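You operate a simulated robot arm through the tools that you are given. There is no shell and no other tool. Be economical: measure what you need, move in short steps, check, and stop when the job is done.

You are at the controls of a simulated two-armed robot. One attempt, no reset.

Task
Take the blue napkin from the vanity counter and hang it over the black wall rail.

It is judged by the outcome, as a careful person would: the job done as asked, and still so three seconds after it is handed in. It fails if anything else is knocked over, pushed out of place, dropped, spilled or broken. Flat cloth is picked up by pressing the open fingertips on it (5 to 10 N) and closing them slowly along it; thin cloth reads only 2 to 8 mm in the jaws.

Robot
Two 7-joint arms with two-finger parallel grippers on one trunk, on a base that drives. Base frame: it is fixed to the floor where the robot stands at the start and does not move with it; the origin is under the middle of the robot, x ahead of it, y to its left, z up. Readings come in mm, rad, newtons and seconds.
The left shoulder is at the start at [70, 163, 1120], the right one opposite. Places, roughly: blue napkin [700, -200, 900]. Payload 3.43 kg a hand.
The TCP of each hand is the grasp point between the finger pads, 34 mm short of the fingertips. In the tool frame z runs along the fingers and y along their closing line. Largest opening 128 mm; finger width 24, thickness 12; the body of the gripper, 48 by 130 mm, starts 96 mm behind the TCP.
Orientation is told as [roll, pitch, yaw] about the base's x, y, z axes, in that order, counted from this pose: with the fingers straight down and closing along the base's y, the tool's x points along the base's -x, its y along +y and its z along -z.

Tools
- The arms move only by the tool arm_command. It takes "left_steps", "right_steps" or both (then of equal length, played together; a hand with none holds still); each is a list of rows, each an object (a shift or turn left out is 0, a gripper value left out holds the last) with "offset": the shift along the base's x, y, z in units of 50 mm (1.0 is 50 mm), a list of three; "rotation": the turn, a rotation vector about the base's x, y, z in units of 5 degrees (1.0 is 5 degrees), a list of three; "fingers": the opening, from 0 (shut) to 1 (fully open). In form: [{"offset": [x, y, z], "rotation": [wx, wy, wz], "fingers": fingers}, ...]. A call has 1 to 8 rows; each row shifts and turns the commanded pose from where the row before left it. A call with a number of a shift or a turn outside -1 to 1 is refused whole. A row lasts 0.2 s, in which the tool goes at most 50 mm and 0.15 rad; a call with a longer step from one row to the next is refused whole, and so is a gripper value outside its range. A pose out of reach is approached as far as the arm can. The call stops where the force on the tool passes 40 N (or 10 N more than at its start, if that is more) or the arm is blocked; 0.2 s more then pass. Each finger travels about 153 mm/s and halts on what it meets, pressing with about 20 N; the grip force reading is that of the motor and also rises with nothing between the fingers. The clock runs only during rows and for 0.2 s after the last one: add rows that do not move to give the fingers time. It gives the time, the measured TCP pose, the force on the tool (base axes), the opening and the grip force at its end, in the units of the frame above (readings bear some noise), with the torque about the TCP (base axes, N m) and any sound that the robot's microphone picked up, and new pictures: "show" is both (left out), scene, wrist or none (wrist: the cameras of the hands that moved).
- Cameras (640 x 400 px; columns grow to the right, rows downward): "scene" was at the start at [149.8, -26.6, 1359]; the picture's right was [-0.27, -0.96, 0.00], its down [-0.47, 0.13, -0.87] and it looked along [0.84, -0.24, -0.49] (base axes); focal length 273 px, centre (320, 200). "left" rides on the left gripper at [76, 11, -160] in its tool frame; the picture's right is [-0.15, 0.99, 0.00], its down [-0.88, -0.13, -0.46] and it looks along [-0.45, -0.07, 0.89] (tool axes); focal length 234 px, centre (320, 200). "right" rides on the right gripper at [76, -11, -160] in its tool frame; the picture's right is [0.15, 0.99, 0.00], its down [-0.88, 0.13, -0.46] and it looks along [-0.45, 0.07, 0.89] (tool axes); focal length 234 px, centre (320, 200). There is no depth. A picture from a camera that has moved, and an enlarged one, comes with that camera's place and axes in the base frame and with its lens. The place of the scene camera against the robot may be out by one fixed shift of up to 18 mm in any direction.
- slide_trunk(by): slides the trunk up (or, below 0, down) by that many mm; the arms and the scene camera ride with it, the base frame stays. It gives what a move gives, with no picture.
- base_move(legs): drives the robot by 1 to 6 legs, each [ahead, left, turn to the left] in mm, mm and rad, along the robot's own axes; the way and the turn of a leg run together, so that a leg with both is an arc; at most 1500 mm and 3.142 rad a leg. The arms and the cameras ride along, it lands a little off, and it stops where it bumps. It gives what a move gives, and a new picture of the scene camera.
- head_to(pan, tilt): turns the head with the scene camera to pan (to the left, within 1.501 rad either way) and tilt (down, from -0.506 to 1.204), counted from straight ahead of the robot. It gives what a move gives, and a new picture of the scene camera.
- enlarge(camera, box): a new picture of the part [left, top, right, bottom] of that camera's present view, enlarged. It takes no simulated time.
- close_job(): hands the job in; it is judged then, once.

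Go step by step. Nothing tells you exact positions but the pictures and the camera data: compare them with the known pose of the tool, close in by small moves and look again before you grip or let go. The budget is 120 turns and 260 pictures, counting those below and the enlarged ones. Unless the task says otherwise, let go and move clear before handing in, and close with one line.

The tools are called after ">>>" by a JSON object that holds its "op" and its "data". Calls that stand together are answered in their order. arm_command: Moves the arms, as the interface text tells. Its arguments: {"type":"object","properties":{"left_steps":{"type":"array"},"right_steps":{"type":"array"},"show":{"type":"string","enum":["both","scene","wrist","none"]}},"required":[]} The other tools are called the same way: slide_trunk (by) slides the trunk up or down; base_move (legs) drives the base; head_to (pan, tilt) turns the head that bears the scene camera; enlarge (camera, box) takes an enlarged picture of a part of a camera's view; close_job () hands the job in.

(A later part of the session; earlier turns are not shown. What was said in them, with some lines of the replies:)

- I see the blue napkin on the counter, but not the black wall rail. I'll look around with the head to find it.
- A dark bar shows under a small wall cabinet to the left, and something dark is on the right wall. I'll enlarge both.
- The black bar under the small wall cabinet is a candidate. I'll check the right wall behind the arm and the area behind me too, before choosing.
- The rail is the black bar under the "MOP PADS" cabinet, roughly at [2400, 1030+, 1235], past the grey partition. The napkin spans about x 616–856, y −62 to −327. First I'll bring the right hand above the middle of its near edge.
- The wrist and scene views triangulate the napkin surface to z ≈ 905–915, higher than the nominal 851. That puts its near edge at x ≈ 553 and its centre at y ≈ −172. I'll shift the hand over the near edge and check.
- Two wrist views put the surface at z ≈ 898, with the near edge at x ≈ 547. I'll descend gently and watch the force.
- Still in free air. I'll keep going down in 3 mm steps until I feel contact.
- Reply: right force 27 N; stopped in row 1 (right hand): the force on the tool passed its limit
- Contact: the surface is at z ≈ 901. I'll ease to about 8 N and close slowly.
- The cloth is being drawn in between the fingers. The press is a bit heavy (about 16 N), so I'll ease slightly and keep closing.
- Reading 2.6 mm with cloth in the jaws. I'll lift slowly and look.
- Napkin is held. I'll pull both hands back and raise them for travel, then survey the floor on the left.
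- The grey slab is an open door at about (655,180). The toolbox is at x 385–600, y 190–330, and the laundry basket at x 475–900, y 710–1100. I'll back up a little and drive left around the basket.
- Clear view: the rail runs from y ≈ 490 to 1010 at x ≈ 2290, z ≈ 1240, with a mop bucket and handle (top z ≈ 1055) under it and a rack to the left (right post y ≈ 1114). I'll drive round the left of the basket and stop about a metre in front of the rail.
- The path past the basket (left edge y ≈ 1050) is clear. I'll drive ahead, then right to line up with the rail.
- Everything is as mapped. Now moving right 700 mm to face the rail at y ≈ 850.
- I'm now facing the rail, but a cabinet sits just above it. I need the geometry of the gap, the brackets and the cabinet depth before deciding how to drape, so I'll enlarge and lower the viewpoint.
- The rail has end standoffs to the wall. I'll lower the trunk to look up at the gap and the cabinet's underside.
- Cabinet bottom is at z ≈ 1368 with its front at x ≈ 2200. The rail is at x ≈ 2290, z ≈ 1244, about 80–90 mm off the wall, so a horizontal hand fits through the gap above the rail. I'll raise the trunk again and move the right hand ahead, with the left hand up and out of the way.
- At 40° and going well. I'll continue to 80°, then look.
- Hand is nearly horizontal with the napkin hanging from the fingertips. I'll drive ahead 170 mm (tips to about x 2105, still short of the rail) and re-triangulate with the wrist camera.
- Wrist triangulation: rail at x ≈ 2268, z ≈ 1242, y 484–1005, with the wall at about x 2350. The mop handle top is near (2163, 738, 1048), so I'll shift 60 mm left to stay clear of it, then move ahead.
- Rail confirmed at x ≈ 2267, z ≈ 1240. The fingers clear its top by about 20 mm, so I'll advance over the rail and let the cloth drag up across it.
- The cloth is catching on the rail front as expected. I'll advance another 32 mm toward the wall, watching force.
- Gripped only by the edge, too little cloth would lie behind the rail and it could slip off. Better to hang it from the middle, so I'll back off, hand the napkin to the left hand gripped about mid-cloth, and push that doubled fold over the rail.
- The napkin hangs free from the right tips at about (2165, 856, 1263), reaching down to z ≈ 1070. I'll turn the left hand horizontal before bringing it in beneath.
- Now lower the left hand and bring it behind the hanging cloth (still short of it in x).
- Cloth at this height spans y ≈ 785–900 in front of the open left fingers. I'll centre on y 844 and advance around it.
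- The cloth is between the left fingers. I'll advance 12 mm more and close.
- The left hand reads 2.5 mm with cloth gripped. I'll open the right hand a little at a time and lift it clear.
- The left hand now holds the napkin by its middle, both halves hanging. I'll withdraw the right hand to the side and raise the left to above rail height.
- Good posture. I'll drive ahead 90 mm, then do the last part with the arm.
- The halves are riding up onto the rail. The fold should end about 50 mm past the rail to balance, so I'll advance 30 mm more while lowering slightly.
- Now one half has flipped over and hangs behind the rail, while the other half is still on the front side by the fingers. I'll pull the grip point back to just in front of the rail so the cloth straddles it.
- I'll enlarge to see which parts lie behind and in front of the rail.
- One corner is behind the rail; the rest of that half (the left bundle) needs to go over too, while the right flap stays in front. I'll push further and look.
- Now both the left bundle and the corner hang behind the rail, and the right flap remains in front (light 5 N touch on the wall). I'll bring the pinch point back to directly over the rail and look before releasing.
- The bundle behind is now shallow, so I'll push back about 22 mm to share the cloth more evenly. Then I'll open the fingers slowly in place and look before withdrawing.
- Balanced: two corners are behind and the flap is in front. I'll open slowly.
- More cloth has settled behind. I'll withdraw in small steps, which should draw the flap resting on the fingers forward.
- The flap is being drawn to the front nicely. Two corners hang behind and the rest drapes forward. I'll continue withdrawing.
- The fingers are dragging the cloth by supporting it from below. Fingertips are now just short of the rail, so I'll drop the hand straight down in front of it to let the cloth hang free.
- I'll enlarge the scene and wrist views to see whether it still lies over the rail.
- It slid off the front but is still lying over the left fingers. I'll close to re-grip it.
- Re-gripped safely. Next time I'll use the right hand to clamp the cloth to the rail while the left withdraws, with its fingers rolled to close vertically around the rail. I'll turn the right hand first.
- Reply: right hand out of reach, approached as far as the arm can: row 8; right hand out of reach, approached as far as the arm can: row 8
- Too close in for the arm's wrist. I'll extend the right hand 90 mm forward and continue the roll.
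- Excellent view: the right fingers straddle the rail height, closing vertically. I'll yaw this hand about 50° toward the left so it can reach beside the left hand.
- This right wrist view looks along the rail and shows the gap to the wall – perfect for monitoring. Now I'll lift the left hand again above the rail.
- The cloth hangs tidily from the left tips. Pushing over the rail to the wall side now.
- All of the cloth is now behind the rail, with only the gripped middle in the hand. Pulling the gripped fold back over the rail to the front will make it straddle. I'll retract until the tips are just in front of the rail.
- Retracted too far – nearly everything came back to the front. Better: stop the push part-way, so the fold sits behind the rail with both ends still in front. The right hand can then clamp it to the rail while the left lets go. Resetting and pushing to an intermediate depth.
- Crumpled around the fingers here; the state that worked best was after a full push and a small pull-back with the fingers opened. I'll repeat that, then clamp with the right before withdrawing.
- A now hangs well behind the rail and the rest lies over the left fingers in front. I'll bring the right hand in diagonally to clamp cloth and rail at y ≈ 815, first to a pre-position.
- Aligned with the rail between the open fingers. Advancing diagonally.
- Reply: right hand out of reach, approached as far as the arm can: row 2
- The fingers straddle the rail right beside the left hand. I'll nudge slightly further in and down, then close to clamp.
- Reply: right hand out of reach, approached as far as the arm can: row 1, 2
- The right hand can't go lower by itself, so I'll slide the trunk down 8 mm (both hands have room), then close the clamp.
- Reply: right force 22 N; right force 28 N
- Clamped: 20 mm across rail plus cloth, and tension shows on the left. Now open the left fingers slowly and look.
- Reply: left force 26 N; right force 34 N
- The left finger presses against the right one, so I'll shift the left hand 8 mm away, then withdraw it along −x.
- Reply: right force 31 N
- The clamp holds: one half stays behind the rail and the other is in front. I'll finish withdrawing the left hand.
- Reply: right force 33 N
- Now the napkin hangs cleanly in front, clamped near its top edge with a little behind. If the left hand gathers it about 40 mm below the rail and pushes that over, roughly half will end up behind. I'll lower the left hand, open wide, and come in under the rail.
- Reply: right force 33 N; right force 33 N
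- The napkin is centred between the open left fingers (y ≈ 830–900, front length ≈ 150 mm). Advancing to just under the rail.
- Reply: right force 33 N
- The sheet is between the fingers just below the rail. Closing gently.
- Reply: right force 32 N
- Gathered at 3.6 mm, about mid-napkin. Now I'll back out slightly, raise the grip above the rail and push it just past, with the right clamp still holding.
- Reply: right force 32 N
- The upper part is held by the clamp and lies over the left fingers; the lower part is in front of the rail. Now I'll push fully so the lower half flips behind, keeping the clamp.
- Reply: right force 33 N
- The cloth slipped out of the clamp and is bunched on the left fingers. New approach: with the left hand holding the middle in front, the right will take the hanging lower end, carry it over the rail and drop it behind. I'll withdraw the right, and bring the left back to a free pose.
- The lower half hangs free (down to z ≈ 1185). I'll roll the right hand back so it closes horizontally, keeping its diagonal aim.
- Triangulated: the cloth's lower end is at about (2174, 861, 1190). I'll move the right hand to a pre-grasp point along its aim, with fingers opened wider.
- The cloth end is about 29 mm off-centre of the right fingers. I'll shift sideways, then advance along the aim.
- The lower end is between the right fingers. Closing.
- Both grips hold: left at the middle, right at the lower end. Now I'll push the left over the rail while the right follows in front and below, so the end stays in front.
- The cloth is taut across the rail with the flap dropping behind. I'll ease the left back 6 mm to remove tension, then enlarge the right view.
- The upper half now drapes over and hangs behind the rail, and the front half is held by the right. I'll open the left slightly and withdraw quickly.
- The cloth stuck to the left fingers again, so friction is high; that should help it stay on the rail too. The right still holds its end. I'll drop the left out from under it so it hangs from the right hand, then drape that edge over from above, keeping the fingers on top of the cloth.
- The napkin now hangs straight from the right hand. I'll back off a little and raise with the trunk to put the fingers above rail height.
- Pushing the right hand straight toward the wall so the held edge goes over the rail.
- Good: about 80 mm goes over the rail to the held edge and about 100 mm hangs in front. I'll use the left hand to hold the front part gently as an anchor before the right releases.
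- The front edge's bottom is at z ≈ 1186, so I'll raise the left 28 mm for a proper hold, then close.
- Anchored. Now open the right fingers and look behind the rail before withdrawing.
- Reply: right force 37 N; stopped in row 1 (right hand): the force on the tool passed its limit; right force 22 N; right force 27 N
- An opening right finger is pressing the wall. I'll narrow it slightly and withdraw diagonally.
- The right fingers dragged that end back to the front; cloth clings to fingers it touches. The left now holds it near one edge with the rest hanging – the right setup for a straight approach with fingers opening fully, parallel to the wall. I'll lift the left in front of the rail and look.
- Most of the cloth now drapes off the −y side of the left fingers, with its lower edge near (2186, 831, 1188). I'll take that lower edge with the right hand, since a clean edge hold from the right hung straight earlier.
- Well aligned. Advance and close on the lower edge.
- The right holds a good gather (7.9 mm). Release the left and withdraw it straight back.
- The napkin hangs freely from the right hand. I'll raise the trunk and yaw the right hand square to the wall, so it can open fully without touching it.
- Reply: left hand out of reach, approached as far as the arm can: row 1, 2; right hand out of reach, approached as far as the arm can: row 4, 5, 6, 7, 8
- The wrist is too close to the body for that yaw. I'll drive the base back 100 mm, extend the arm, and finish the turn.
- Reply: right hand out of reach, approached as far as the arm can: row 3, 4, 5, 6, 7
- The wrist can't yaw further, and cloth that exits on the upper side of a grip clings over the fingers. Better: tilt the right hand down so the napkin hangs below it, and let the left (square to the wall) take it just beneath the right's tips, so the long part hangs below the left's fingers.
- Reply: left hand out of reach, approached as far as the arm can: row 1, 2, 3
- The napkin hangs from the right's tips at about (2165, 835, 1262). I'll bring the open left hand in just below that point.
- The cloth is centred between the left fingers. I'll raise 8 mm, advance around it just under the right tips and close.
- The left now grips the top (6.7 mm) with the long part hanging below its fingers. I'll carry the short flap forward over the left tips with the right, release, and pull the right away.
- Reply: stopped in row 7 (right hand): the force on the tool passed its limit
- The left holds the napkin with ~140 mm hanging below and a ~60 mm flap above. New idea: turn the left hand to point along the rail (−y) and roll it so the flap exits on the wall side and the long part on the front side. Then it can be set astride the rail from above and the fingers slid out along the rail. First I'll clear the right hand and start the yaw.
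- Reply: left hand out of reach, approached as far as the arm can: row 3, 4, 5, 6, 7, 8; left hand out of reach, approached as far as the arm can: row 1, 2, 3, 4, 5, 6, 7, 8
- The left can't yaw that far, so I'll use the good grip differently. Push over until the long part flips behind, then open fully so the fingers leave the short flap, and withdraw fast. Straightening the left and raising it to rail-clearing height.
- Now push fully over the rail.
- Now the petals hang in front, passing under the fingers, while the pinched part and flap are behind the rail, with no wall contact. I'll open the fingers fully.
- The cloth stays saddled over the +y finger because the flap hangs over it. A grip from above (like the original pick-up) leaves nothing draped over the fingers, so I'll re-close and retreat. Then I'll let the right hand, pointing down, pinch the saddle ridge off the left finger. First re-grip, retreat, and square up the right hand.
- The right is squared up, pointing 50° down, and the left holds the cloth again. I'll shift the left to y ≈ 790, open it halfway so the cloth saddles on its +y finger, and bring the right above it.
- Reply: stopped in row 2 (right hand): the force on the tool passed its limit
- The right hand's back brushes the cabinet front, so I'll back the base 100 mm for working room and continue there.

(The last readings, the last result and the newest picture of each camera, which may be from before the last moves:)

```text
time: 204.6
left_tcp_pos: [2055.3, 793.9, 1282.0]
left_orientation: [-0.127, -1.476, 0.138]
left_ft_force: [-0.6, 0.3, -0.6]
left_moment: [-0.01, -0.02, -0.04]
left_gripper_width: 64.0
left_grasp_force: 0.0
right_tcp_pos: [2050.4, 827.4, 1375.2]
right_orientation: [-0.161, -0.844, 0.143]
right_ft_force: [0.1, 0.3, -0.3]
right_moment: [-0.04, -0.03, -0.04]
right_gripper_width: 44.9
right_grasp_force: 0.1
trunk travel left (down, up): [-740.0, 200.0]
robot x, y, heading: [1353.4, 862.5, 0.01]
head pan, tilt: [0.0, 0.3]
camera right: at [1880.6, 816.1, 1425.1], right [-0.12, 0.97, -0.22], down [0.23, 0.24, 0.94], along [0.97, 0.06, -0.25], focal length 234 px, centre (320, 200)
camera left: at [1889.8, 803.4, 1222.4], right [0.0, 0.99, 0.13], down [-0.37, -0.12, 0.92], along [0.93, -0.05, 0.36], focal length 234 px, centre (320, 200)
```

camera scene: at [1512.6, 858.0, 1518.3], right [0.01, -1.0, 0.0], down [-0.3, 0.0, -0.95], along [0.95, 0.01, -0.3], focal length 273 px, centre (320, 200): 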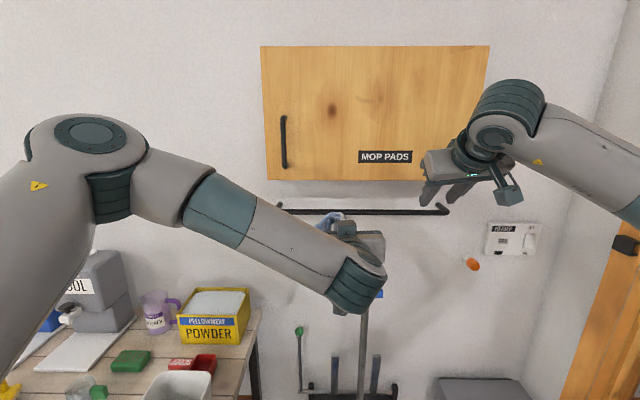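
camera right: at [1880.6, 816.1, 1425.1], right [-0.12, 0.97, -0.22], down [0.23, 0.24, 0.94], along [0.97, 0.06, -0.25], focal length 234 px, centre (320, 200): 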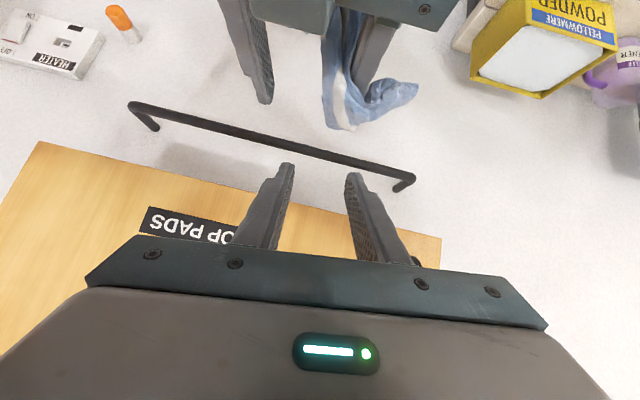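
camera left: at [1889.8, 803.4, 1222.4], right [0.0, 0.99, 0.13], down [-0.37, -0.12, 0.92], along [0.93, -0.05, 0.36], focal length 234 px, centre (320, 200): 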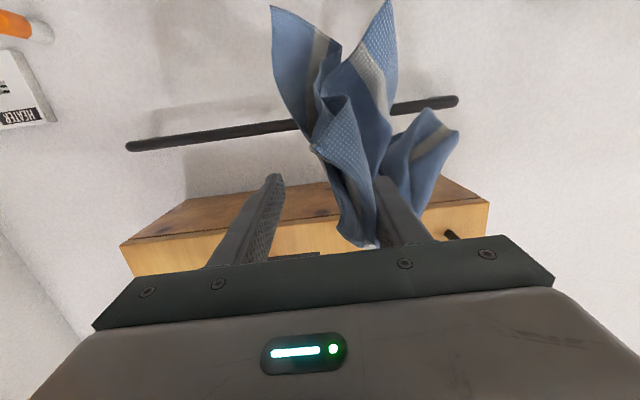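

The napkin is nicely saddled over the left +y finger, with the right directly above. I'll steepen the right, descend straddling that finger, and look.

>>> {"op": "arm_command", "data": {"right_steps": [{"rotation": [0, 1, 0], "fingers": 0.5}, {"rotation": [0, 1, 0]}, {"rotation": [0, 1, -0.8]}, {"rotation": [0, 1, -0.8]}, {"rotation": [0, 1, 0], "offset": [0.1, 0.1, -0.3]}, {"offset": [0, 0, -0.5]}, {"offset": [0, 0, -0.5]}, {}], "show": "wrist"}}

>>> {"op": "arm_command", "data": {"left_steps": [{}], "show": "wrist"}}

```text
time: 206.4
left_tcp_pos: [2055.2, 791.7, 1282.2]
left_orientation: [-0.105, -1.475, 0.114]
left_ft_force: [1.0, -0.2, 0.1]
left_moment: [0.01, -0.01, -0.02]
left_gripper_width: 64.4
left_grasp_force: 0.0
right_tcp_pos: [2054.2, 830.8, 1311.5]
right_orientation: [-0.121, -0.41, -0.022]
right_ft_force: [0.2, 0.6, -0.3]
right_moment: [-0.02, 0.02, 0.01]
right_gripper_width: 64.0
right_grasp_force: 0.0
trunk travel left (down, up): [-740.0, 200.0]
robot x, y, heading: [1355.6, 857.1, 0.016]
head pan, tilt: [0.0, 0.3]
camera right: at [1920.8, 839.9, 1428.8], right [-0.06, 0.98, -0.17], down [0.64, 0.17, 0.75], along [0.77, -0.06, -0.64], focal length 234 px, centre (320, 200)
```

right: 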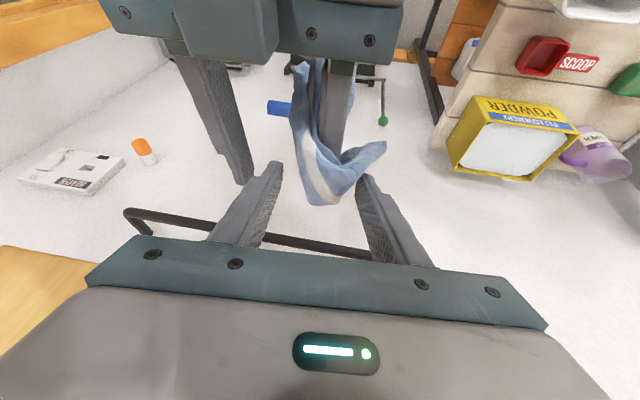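

```text
time: 206.8
left_tcp_pos: [2055.2, 791.0, 1280.9]
left_orientation: [-0.102, -1.475, 0.112]
left_ft_force: [0.4, -0.3, -0.4]
left_moment: [-0.02, -0.01, 0.01]
left_gripper_width: 64.2
left_grasp_force: 0.1
right_tcp_pos: [2054.7, 829.8, 1311.1]
right_orientation: [-0.119, -0.41, -0.025]
right_ft_force: [-0.3, -0.7, 0.0]
right_moment: [0.02, 0.01, 0.01]
right_gripper_width: 64.0
right_grasp_force: 0.1
trunk travel left (down, up): [-740.0, 200.0]
robot x, y, heading: [1353.9, 861.1, 0.009]
head pan, tilt: [0.0, 0.3]
camera left: at [1889.9, 800.8, 1222.1], right [0.0, 0.99, 0.14], down [-0.37, -0.13, 0.92], along [0.93, -0.05, 0.36], focal length 234 px, centre (320, 200)
```

left: 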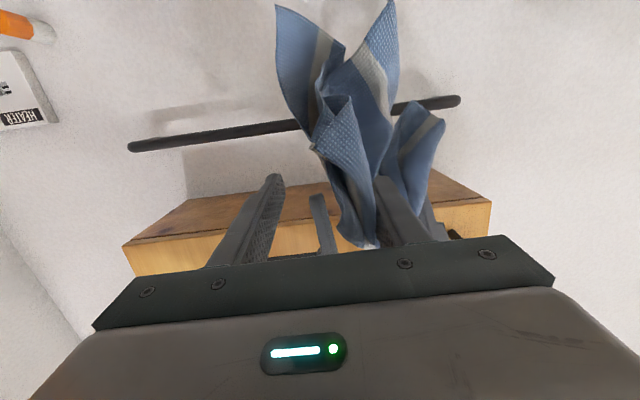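

The right fingers straddle the ridge over the left finger. I'll move 14 mm toward its tip and close onto it, then slide the left finger out.

>>> {"op": "arm_command", "data": {"right_steps": [{"offset": [0.28, 0.02, -0.06]}, {"fingers": 0.35}, {"fingers": 0.2}, {"fingers": 0.0}, {}, {}], "show": "none"}}

>>> {"op": "arm_command", "data": {"left_steps": [{"offset": [-0.3, 0, 0]}, {"offset": [-0.3, 0, 0]}, {"offset": [-0.4, 0, 0]}, {"offset": [-0.5, 0, 0]}, {"offset": [-0.7, 0, 0]}, {}], "right_steps": [{}, {}, {}, {}, {}, {}], "show": "wrist"}}

```text
time: 208.2
left_tcp_pos: [2055.0, 791.3, 1282.1]
left_orientation: [-0.106, -1.474, 0.114]
left_ft_force: [-5.1, -2.2, 2.7]
left_moment: [-0.18, 0.04, 0.04]
left_gripper_width: 62.3
left_grasp_force: 0.0
right_tcp_pos: [2071.0, 832.0, 1306.4]
right_orientation: [-0.12, -0.41, -0.024]
right_ft_force: [3.8, 1.7, -2.7]
right_moment: [0.3, -0.18, 0.05]
right_gripper_width: 19.6
right_grasp_force: 20.2
trunk travel left (down, up): [-740.0, 200.0]
robot x, y, heading: [1351.9, 858.6, 0.01]
head pan, tilt: [0.0, 0.3]
```

```text
time: 209.6
left_tcp_pos: [1946.6, 789.4, 1282.9]
left_orientation: [-0.105, -1.474, 0.115]
left_ft_force: [0.4, 0.1, -0.5]
left_moment: [-0.02, 0.02, 0.01]
left_gripper_width: 63.8
left_grasp_force: 0.0
right_tcp_pos: [2069.9, 832.3, 1307.0]
right_orientation: [-0.119, -0.41, -0.026]
right_ft_force: [0.6, 0.1, 0.4]
right_moment: [0.01, 0.02, -0.02]
right_gripper_width: 2.8
right_grasp_force: 20.2
trunk travel left (down, up): [-740.0, 200.0]
robot x, y, heading: [1355.7, 857.3, 0.012]
head pan, tilt: [0.0, 0.3]
camera right: at [1936.9, 841.8, 1424.3], right [-0.06, 0.98, -0.17], down [0.64, 0.17, 0.75], along [0.77, -0.06, -0.64], focal length 234 px, centre (320, 200)
camera left: at [1780.1, 799.1, 1222.8], right [0.0, 0.99, 0.14], down [-0.37, -0.12, 0.92], along [0.93, -0.05, 0.36], focal length 234 px, centre (320, 200)
```

right: 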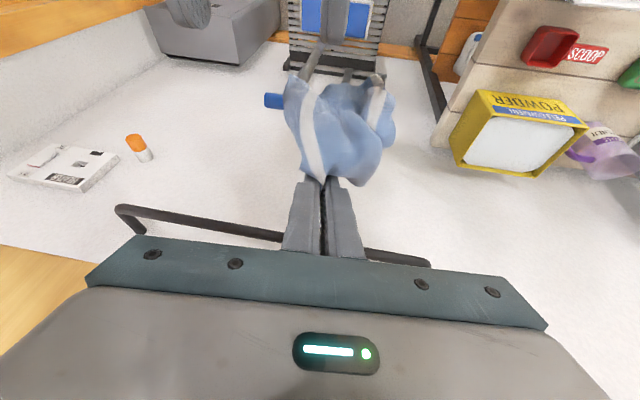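
left: 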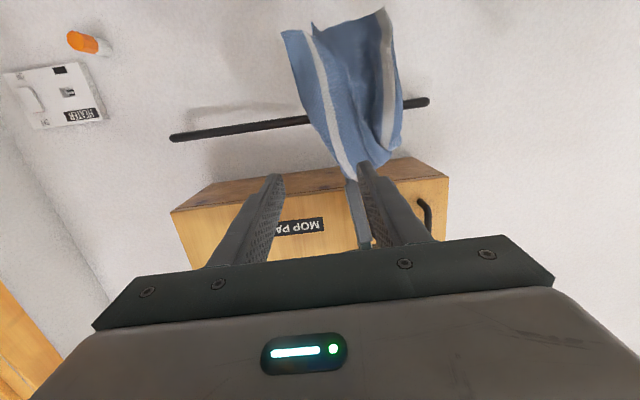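

Excellent: the right now holds the napkin by a clean fingertip pinch, everything hanging below. I'll clear the left hand and rotate the right up to horizontal, keeping it square to the wall.

>>> {"op": "arm_command", "data": {"left_steps": [{"offset": [-0.4, 0.4, 0]}, {"offset": [-0.2, 0.7, 0]}, {"offset": [0, 0.8, 0]}, {"offset": [0, 0.8, 0]}, {"offset": [0, 0.6, 0]}, {}, {}, {}], "right_steps": [{}, {}, {"rotation": [0, -1, 0]}, {"rotation": [0, -1, 0]}, {"rotation": [0, -1, 0]}, {"rotation": [0, -1, 0]}, {"rotation": [0, -1, 0]}, {"rotation": [0, -1, 0]}], "show": "none"}}

>>> {"op": "arm_command", "data": {"right_steps": [{"rotation": [0, -1, 0]}, {"rotation": [0, -1, 0]}, {"rotation": [0, -1, 0]}, {"rotation": [0, -1, 0]}, {"rotation": [0, -1, 0]}, {"rotation": [0, -0.6, 0]}, {}], "show": "both"}}

```text
time: 211.4
left_tcp_pos: [1923.8, 948.4, 1284.0]
left_orientation: [-0.106, -1.473, 0.116]
left_ft_force: [-0.3, -1.0, 0.0]
left_moment: [-0.01, 0.02, -0.02]
left_gripper_width: 63.9
left_grasp_force: 0.0
left hand out of reach, approached as far as the arm can: row 5
right_tcp_pos: [2071.6, 831.7, 1307.6]
right_orientation: [-0.1, -0.936, -0.036]
right_ft_force: [-1.1, -0.9, -0.3]
right_moment: [0.01, 0.01, -0.02]
right_gripper_width: 2.6
right_grasp_force: 20.2
trunk travel left (down, up): [-740.0, 200.0]
robot x, y, heading: [1359.0, 856.3, 0.015]
head pan, tilt: [0.0, 0.3]
```

```text
time: 212.9
left_tcp_pos: [1922.8, 947.9, 1279.0]
left_orientation: [0.011, -1.462, 0.001]
left_ft_force: [-2.5, 1.4, -1.6]
left_moment: [0.03, -0.24, -0.2]
left_gripper_width: 63.9
left_grasp_force: 0.1
right_tcp_pos: [2071.7, 831.1, 1312.5]
right_orientation: [0.07, -1.429, -0.198]
right_ft_force: [-0.3, 0.4, -0.1]
right_moment: [-0.02, 0.02, -0.01]
right_gripper_width: 2.8
right_grasp_force: 20.1
trunk travel left (down, up): [-740.0, 200.0]
robot x, y, heading: [1356.4, 855.2, 0.014]
head pan, tilt: [0.0, 0.3]
stopped in row 7 (left hand): the force on the tool passed its limit (the readings are from after the stop); the commanded pose is now the measured one
camera scene: at [1511.1, 858.4, 1518.5], right [0.01, -1.0, 0.0], down [-0.3, 0.0, -0.96], along [0.96, 0.01, -0.3], focal length 273 px, centre (320, 200)
camera right: at [1903.2, 841.2, 1259.9], right [0.11, 0.98, -0.14], down [-0.31, 0.16, 0.94], along [0.95, -0.06, 0.32], focal length 234 px, centre (320, 200)
```

scene: 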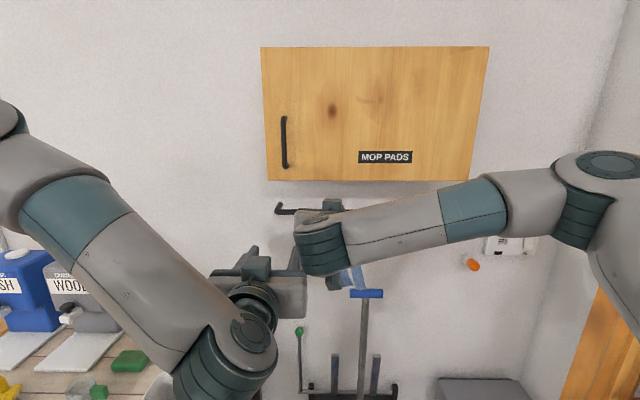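
right: 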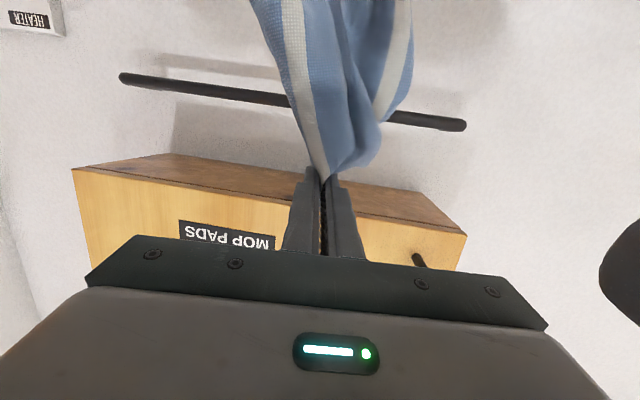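

The right wrist lightly met the left hand. I'll lower the left out of the way, drop the right to working height and drive ahead 110 mm.

>>> {"op": "arm_command", "data": {"left_steps": [{"offset": [-0.2, 0.3, -0.6]}, {"offset": [0, 0.3, -0.7]}, {"offset": [0, 0, -0.7]}, {}], "right_steps": [{}, {"offset": [0.3, 0, 0]}, {"offset": [0.3, 0, -0.3]}, {"offset": [0, 0, -0.2]}], "show": "none"}}

>>> {"op": "base_move", "data": {"legs": [[90, 0, 0]]}}

>>> {"op": "arm_command", "data": {"right_steps": [{}], "show": "wrist"}}

```text
time: 213.9
left_tcp_pos: [1934.9, 963.5, 1181.4]
left_orientation: [0.007, -1.464, 0.004]
left_ft_force: [-0.8, 0.3, -0.2]
left_moment: [-0.01, 0.01, -0.02]
left_gripper_width: 63.9
left_grasp_force: 0.1
left hand out of reach, approached as far as the arm can: row 1, 2
right_tcp_pos: [2101.8, 831.2, 1284.5]
right_orientation: [0.066, -1.429, -0.197]
right_ft_force: [0.2, 0.4, -0.3]
right_moment: [0.01, 0.02, 0.0]
right_gripper_width: 2.7
right_grasp_force: 19.8
trunk travel left (down, up): [-740.0, 200.0]
robot x, y, heading: [1355.9, 859.1, 0.01]
head pan, tilt: [0.0, 0.3]
```

```text
time: 215.1
left_tcp_pos: [2021.5, 965.6, 1181.0]
left_orientation: [0.007, -1.464, 0.003]
left_ft_force: [0.6, 0.0, -0.1]
left_moment: [-0.01, -0.01, -0.01]
left_gripper_width: 63.9
left_grasp_force: 0.1
right_tcp_pos: [2189.8, 830.8, 1287.0]
right_orientation: [0.07, -1.428, -0.202]
right_ft_force: [1.3, -1.1, -0.5]
right_moment: [-0.03, -0.02, -0.02]
right_gripper_width: 2.7
right_grasp_force: 20.1
trunk travel left (down, up): [-740.0, 200.0]
robot x, y, heading: [1444.8, 858.1, 0.015]
head pan, tilt: [0.0, 0.3]
camera scene: at [1597.9, 859.4, 1518.7], right [0.01, -1.0, 0.0], down [-0.29, 0.0, -0.96], along [0.96, 0.01, -0.29], focal length 273 px, centre (320, 200)
```

scene: 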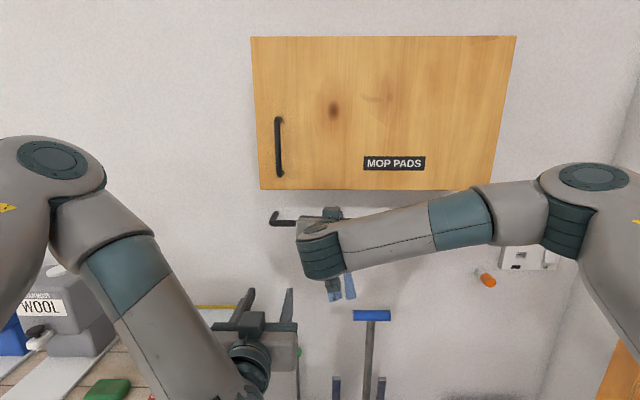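

```text
time: 215.4
left_tcp_pos: [2020.2, 964.8, 1181.4]
left_orientation: [0.007, -1.467, 0.001]
left_ft_force: [-0.2, 0.8, -0.8]
left_moment: [-0.02, -0.01, -0.01]
left_gripper_width: 63.9
left_grasp_force: 0.0
right_tcp_pos: [2188.4, 830.5, 1288.2]
right_orientation: [0.071, -1.429, -0.204]
right_ft_force: [-1.0, 0.8, 0.3]
right_moment: [-0.03, 0.01, 0.03]
right_gripper_width: 2.7
right_grasp_force: 19.7
trunk travel left (down, up): [-740.0, 200.0]
robot x, y, heading: [1441.0, 859.9, 0.015]
head pan, tilt: [0.0, 0.3]
camera right: at [2019.1, 841.9, 1235.4], right [0.11, 0.98, -0.14], down [-0.31, 0.16, 0.94], along [0.94, -0.06, 0.32], focal length 234 px, centre (320, 200)
```

right: 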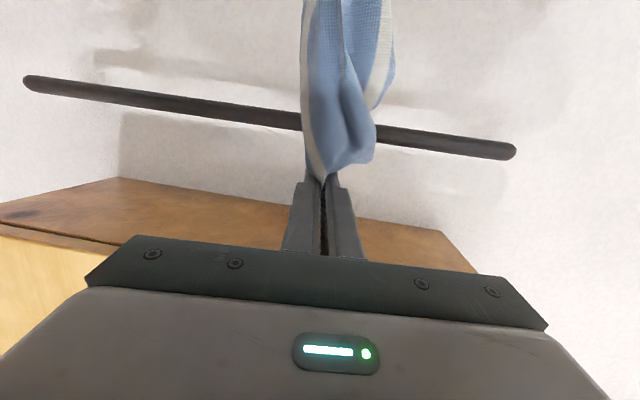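

The napkin hangs cleanly from the fingertips, nothing over the fingers. Pushing over the rail to just short of the wall.

>>> {"op": "arm_command", "data": {"right_steps": [{"offset": [0.5, 0, 0]}, {"offset": [0.5, 0, -0.02]}, {"offset": [0.5, 0, -0.04]}, {"offset": [0.4, 0, -0.04]}, {"offset": [0.3, 0, -0.04]}, {}], "show": "wrist"}}

```text
time: 216.8
left_tcp_pos: [2023.1, 964.0, 1181.0]
left_orientation: [0.007, -1.463, 0.001]
left_ft_force: [-0.3, -0.1, 0.3]
left_moment: [0.0, 0.03, -0.02]
left_gripper_width: 64.0
left_grasp_force: 0.0
right_tcp_pos: [2301.2, 832.4, 1278.7]
right_orientation: [0.068, -1.428, -0.197]
right_ft_force: [0.5, 0.8, -1.3]
right_moment: [0.03, 0.01, 0.0]
right_gripper_width: 2.8
right_grasp_force: 20.0
trunk travel left (down, up): [-740.0, 200.0]
robot x, y, heading: [1440.6, 860.0, 0.013]
head pan, tilt: [0.0, 0.3]
camera right: at [2132.7, 842.6, 1227.3], right [0.11, 0.98, -0.14], down [-0.31, 0.16, 0.94], along [0.95, -0.06, 0.32], focal length 234 px, centre (320, 200)
```

right: 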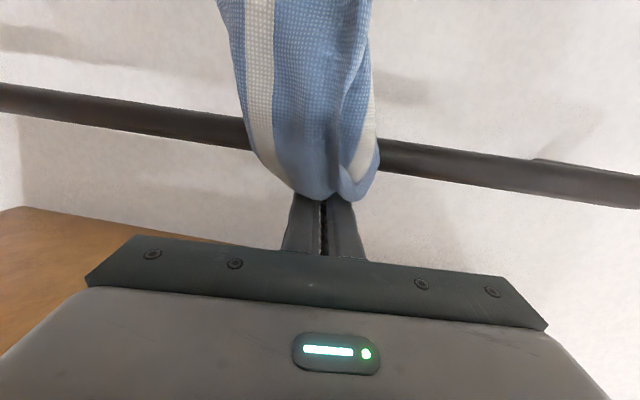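

The cloth runs under the fingers and over the rail with a good length in front. I'll lower slightly and open fully.

>>> {"op": "arm_command", "data": {"right_steps": [{"offset": [0.06, 0, -0.16]}, {"fingers": 0.1}, {"fingers": 0.3}, {"fingers": 0.6}, {"fingers": 1.0}, {}, {}], "show": "wrist"}}

```text
time: 218.0
left_tcp_pos: [2017.8, 956.9, 1183.8]
left_orientation: [0.051, -1.468, -0.045]
left_ft_force: [0.2, -0.7, -0.2]
left_moment: [0.02, 0.0, 0.0]
left_gripper_width: 64.1
left_grasp_force: 0.0
right_tcp_pos: [2297.1, 820.7, 1274.3]
right_orientation: [0.107, -1.432, -0.248]
right_ft_force: [-26.0, -12.2, 3.2]
right_moment: [0.27, -0.31, 1.21]
right_gripper_width: 120.5
right_grasp_force: 0.1
trunk travel left (down, up): [-740.0, 200.0]
robot x, y, heading: [1441.6, 860.2, 0.013]
head pan, tilt: [0.0, 0.3]
stopped in row 5 (right hand): the force on the tool passed its limit (the readings are from after the stop); the commanded pose is now the measured one
camera right: at [2128.4, 833.6, 1222.9], right [0.12, 0.98, -0.13], down [-0.31, 0.16, 0.94], along [0.94, -0.07, 0.32], focal length 234 px, centre (320, 200)
```

right: 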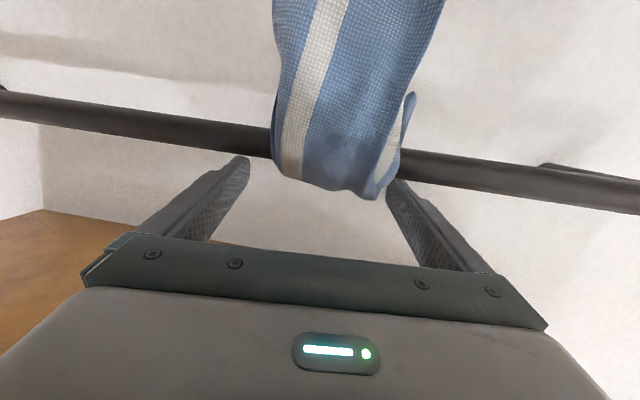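

Released: the napkin lies over the rail between the open fingers. I'll ease off the wall, shift slightly so neither finger touches the cloth, and look.

>>> {"op": "arm_command", "data": {"right_steps": [{"offset": [-0.12, 0.15, 0.04]}, {"offset": [0, 0.2, 0]}, {}], "show": "wrist"}}

>>> {"op": "enlarge", "data": {"camera": "right", "box": [200, 40, 480, 260]}}

```text
time: 218.8
left_tcp_pos: [2022.4, 964.7, 1180.6]
left_orientation: [0.004, -1.464, 0.0]
left_ft_force: [0.7, 0.5, -0.9]
left_moment: [0.0, 0.02, -0.01]
left_gripper_width: 63.8
left_grasp_force: 0.0
right_tcp_pos: [2296.9, 847.2, 1273.8]
right_orientation: [0.067, -1.426, -0.203]
right_ft_force: [-1.2, -1.8, -1.1]
right_moment: [0.02, 0.01, 0.04]
right_gripper_width: 127.4
right_grasp_force: 0.1
trunk travel left (down, up): [-740.0, 200.0]
robot x, y, heading: [1440.2, 859.3, 0.014]
head pan, tilt: [0.0, 0.3]
camera right: at [2127.6, 858.9, 1221.8], right [0.12, 0.98, -0.14], down [-0.31, 0.17, 0.94], along [0.94, -0.07, 0.32], focal length 234 px, centre (320, 200)
```

right: 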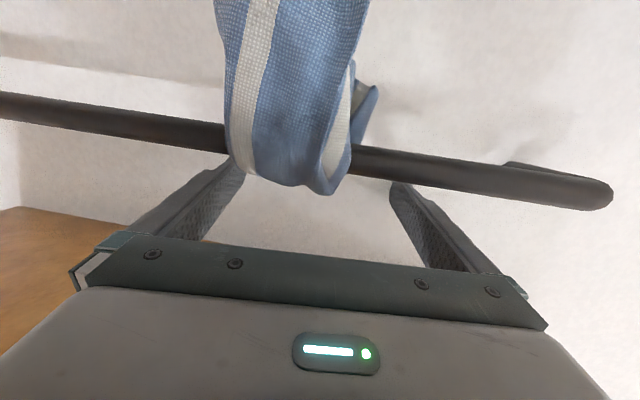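

```text
1.82 times, centred on (340, 150) of right
camera zoom: at [2127.6, 858.9, 1221.8], right [0.12, 0.98, -0.14], down [-0.31, 0.17, 0.94], along [0.94, -0.07, 0.32], focal length 426 px, centre (284, 291)
```

zoom: 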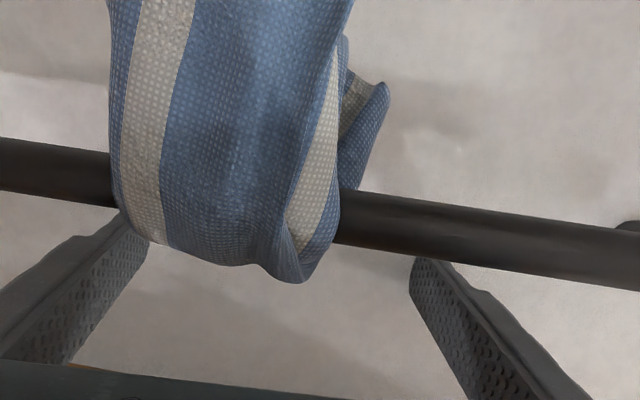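

The napkin is draped over the rail, with part hanging behind, and is free of the fingers. I'll centre the hand and withdraw straight back.

>>> {"op": "arm_command", "data": {"right_steps": [{"offset": [0, -0.2, 0.06]}, {"offset": [-0.5, 0, 0]}, {"offset": [-0.6, 0, 0]}, {"offset": [-0.8, 0, 0]}, {"offset": [-0.8, 0, 0]}, {"offset": [-0.6, 0, 0]}, {}], "show": "wrist"}}

>>> {"op": "enlarge", "data": {"camera": "right", "box": [200, 0, 480, 220]}}

```text
time: 220.4
left_tcp_pos: [2023.3, 964.7, 1179.9]
left_orientation: [0.008, -1.462, -0.001]
left_ft_force: [-0.4, 0.1, 1.4]
left_moment: [0.01, 0.0, -0.01]
left_gripper_width: 63.8
left_grasp_force: 0.0
right_tcp_pos: [2133.1, 838.6, 1275.5]
right_orientation: [0.067, -1.426, -0.207]
right_ft_force: [0.2, -0.3, -0.4]
right_moment: [0.06, -0.03, 0.0]
right_gripper_width: 128.1
right_grasp_force: 0.0
trunk travel left (down, up): [-740.0, 200.0]
robot x, y, heading: [1446.6, 854.2, 0.01]
head pan, tilt: [0.0, 0.3]
camera right: at [1963.2, 849.9, 1224.6], right [0.12, 0.98, -0.14], down [-0.3, 0.17, 0.94], along [0.95, -0.07, 0.32], focal length 234 px, centre (320, 200)
```

right: 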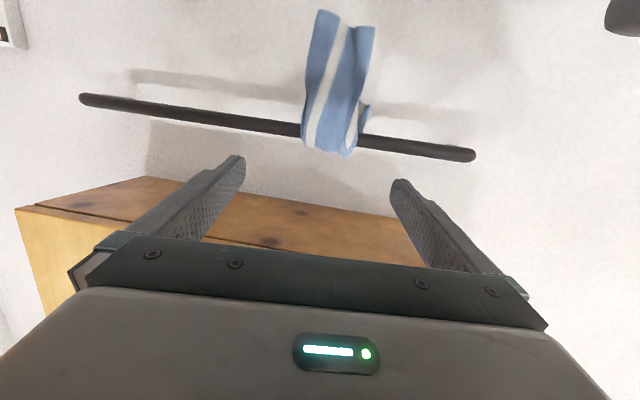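

```text
1.82 times, centred on (340, 110) of right
camera zoom: at [1963.2, 849.9, 1224.6], right [0.12, 0.98, -0.14], down [-0.3, 0.17, 0.94], along [0.95, -0.07, 0.32], focal length 426 px, centre (284, 364)
```

zoom: 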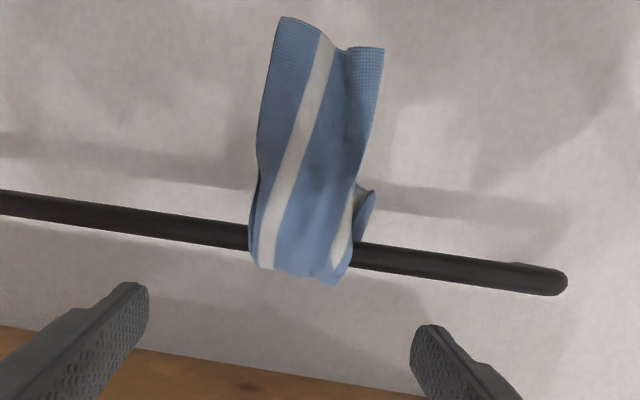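

It's hanging over the rail: the front is long and a part is visible behind. I'll back off clear and check it stays put.

>>> {"op": "base_move", "data": {"legs": [[-200, 0, 0]]}}

>>> {"op": "arm_command", "data": {"right_steps": [{"offset": [0, -0.7, 0]}, {"offset": [0, -0.7, 0]}, {"offset": [0, -0.7, 0]}, {}, {}, {}, {}, {}], "show": "scene"}}

>>> {"op": "enlarge", "data": {"camera": "scene", "box": [260, 140, 420, 260]}}

```text
time: 222.0
left_tcp_pos: [1822.6, 963.0, 1179.3]
left_orientation: [0.006, -1.463, 0.004]
left_ft_force: [0.2, -0.8, 0.3]
left_moment: [0.03, -0.02, 0.01]
left_gripper_width: 63.8
left_grasp_force: 0.1
right_tcp_pos: [1931.9, 837.7, 1275.9]
right_orientation: [0.064, -1.425, -0.2]
right_ft_force: [-0.3, -1.2, -0.2]
right_moment: [-0.01, -0.04, 0.04]
right_gripper_width: 127.9
right_grasp_force: 0.1
trunk travel left (down, up): [-740.0, 200.0]
robot x, y, heading: [1243.8, 859.8, 0.017]
head pan, tilt: [0.0, 0.3]
camera scene: at [1399.7, 856.8, 1518.3], right [0.02, -1.0, 0.0], down [-0.3, 0.0, -0.95], along [0.95, 0.01, -0.3], focal length 273 px, centre (320, 200)
```

scene: 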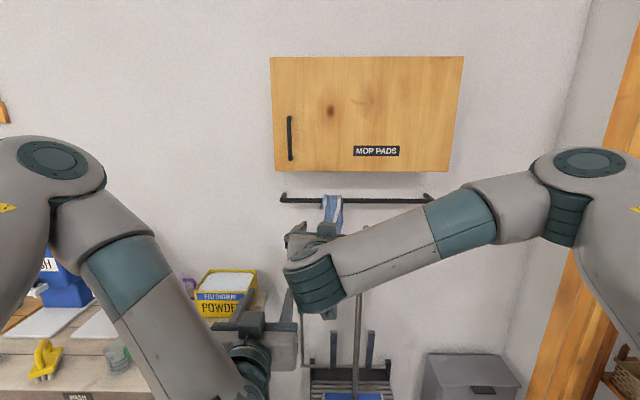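

```text
time: 223.8
left_tcp_pos: [1821.1, 964.1, 1181.2]
left_orientation: [0.009, -1.462, 0.001]
left_ft_force: [0.9, 0.2, 0.6]
left_moment: [0.01, 0.02, 0.0]
left_gripper_width: 63.9
left_grasp_force: 0.1
right_tcp_pos: [1932.2, 732.9, 1277.3]
right_orientation: [0.066, -1.427, -0.202]
right_ft_force: [-0.8, -0.3, -0.1]
right_moment: [-0.02, -0.03, 0.0]
right_gripper_width: 128.1
right_grasp_force: 0.0
trunk travel left (down, up): [-740.0, 200.0]
robot x, y, heading: [1244.2, 856.2, 0.015]
head pan, tilt: [0.0, 0.3]
camera scene: at [1398.0, 856.6, 1518.5], right [0.02, -1.0, 0.0], down [-0.3, 0.0, -0.96], along [0.96, 0.01, -0.3], focal length 273 px, centre (320, 200)
```

scene: 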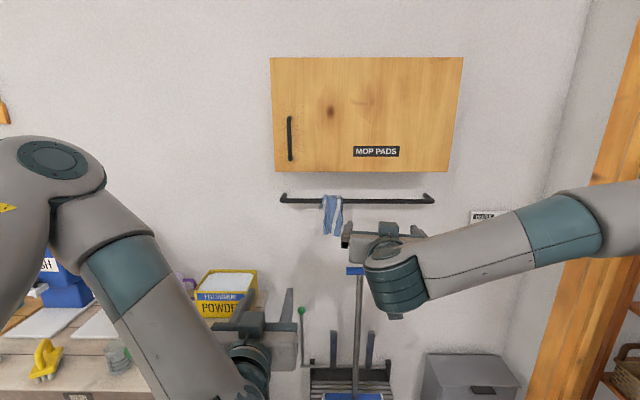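

```text
3.33 times, centred on (340, 200) of scene
camera zoom: at [1398.0, 856.6, 1518.5], right [0.02, -1.0, 0.0], down [-0.3, 0.0, -0.96], along [0.96, 0.01, -0.3], focal length 908 px, centre (253, 200)
```

zoom: 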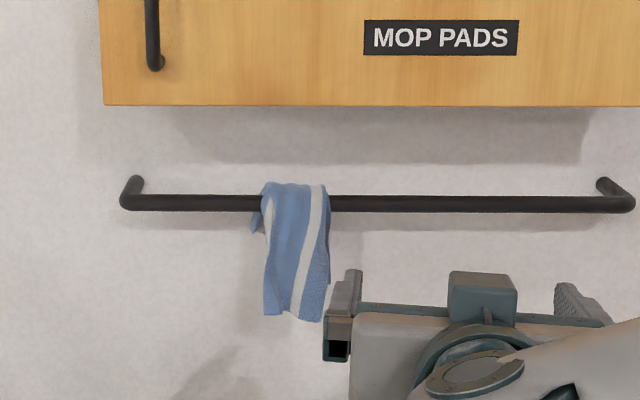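

The napkin hangs over the rail, unchanged for several seconds. Both hands are clear, and the mop, powder box and bench items look undisturbed. Handing in.

>>> {"op": "close_job", "data": {}}

```text
The job is handed in.
```

The blue napkin is hanging over the black wall rail under the "MOP PADS" cabinet, bunched rather than spread flat, with more of it in front than behind. It had stayed put for several seconds when I handed in, with both grippers open and clear. On the way the right hand bumped the cabinet front and the fingers pressed the wall a few times, but nothing looked moved or knocked over.
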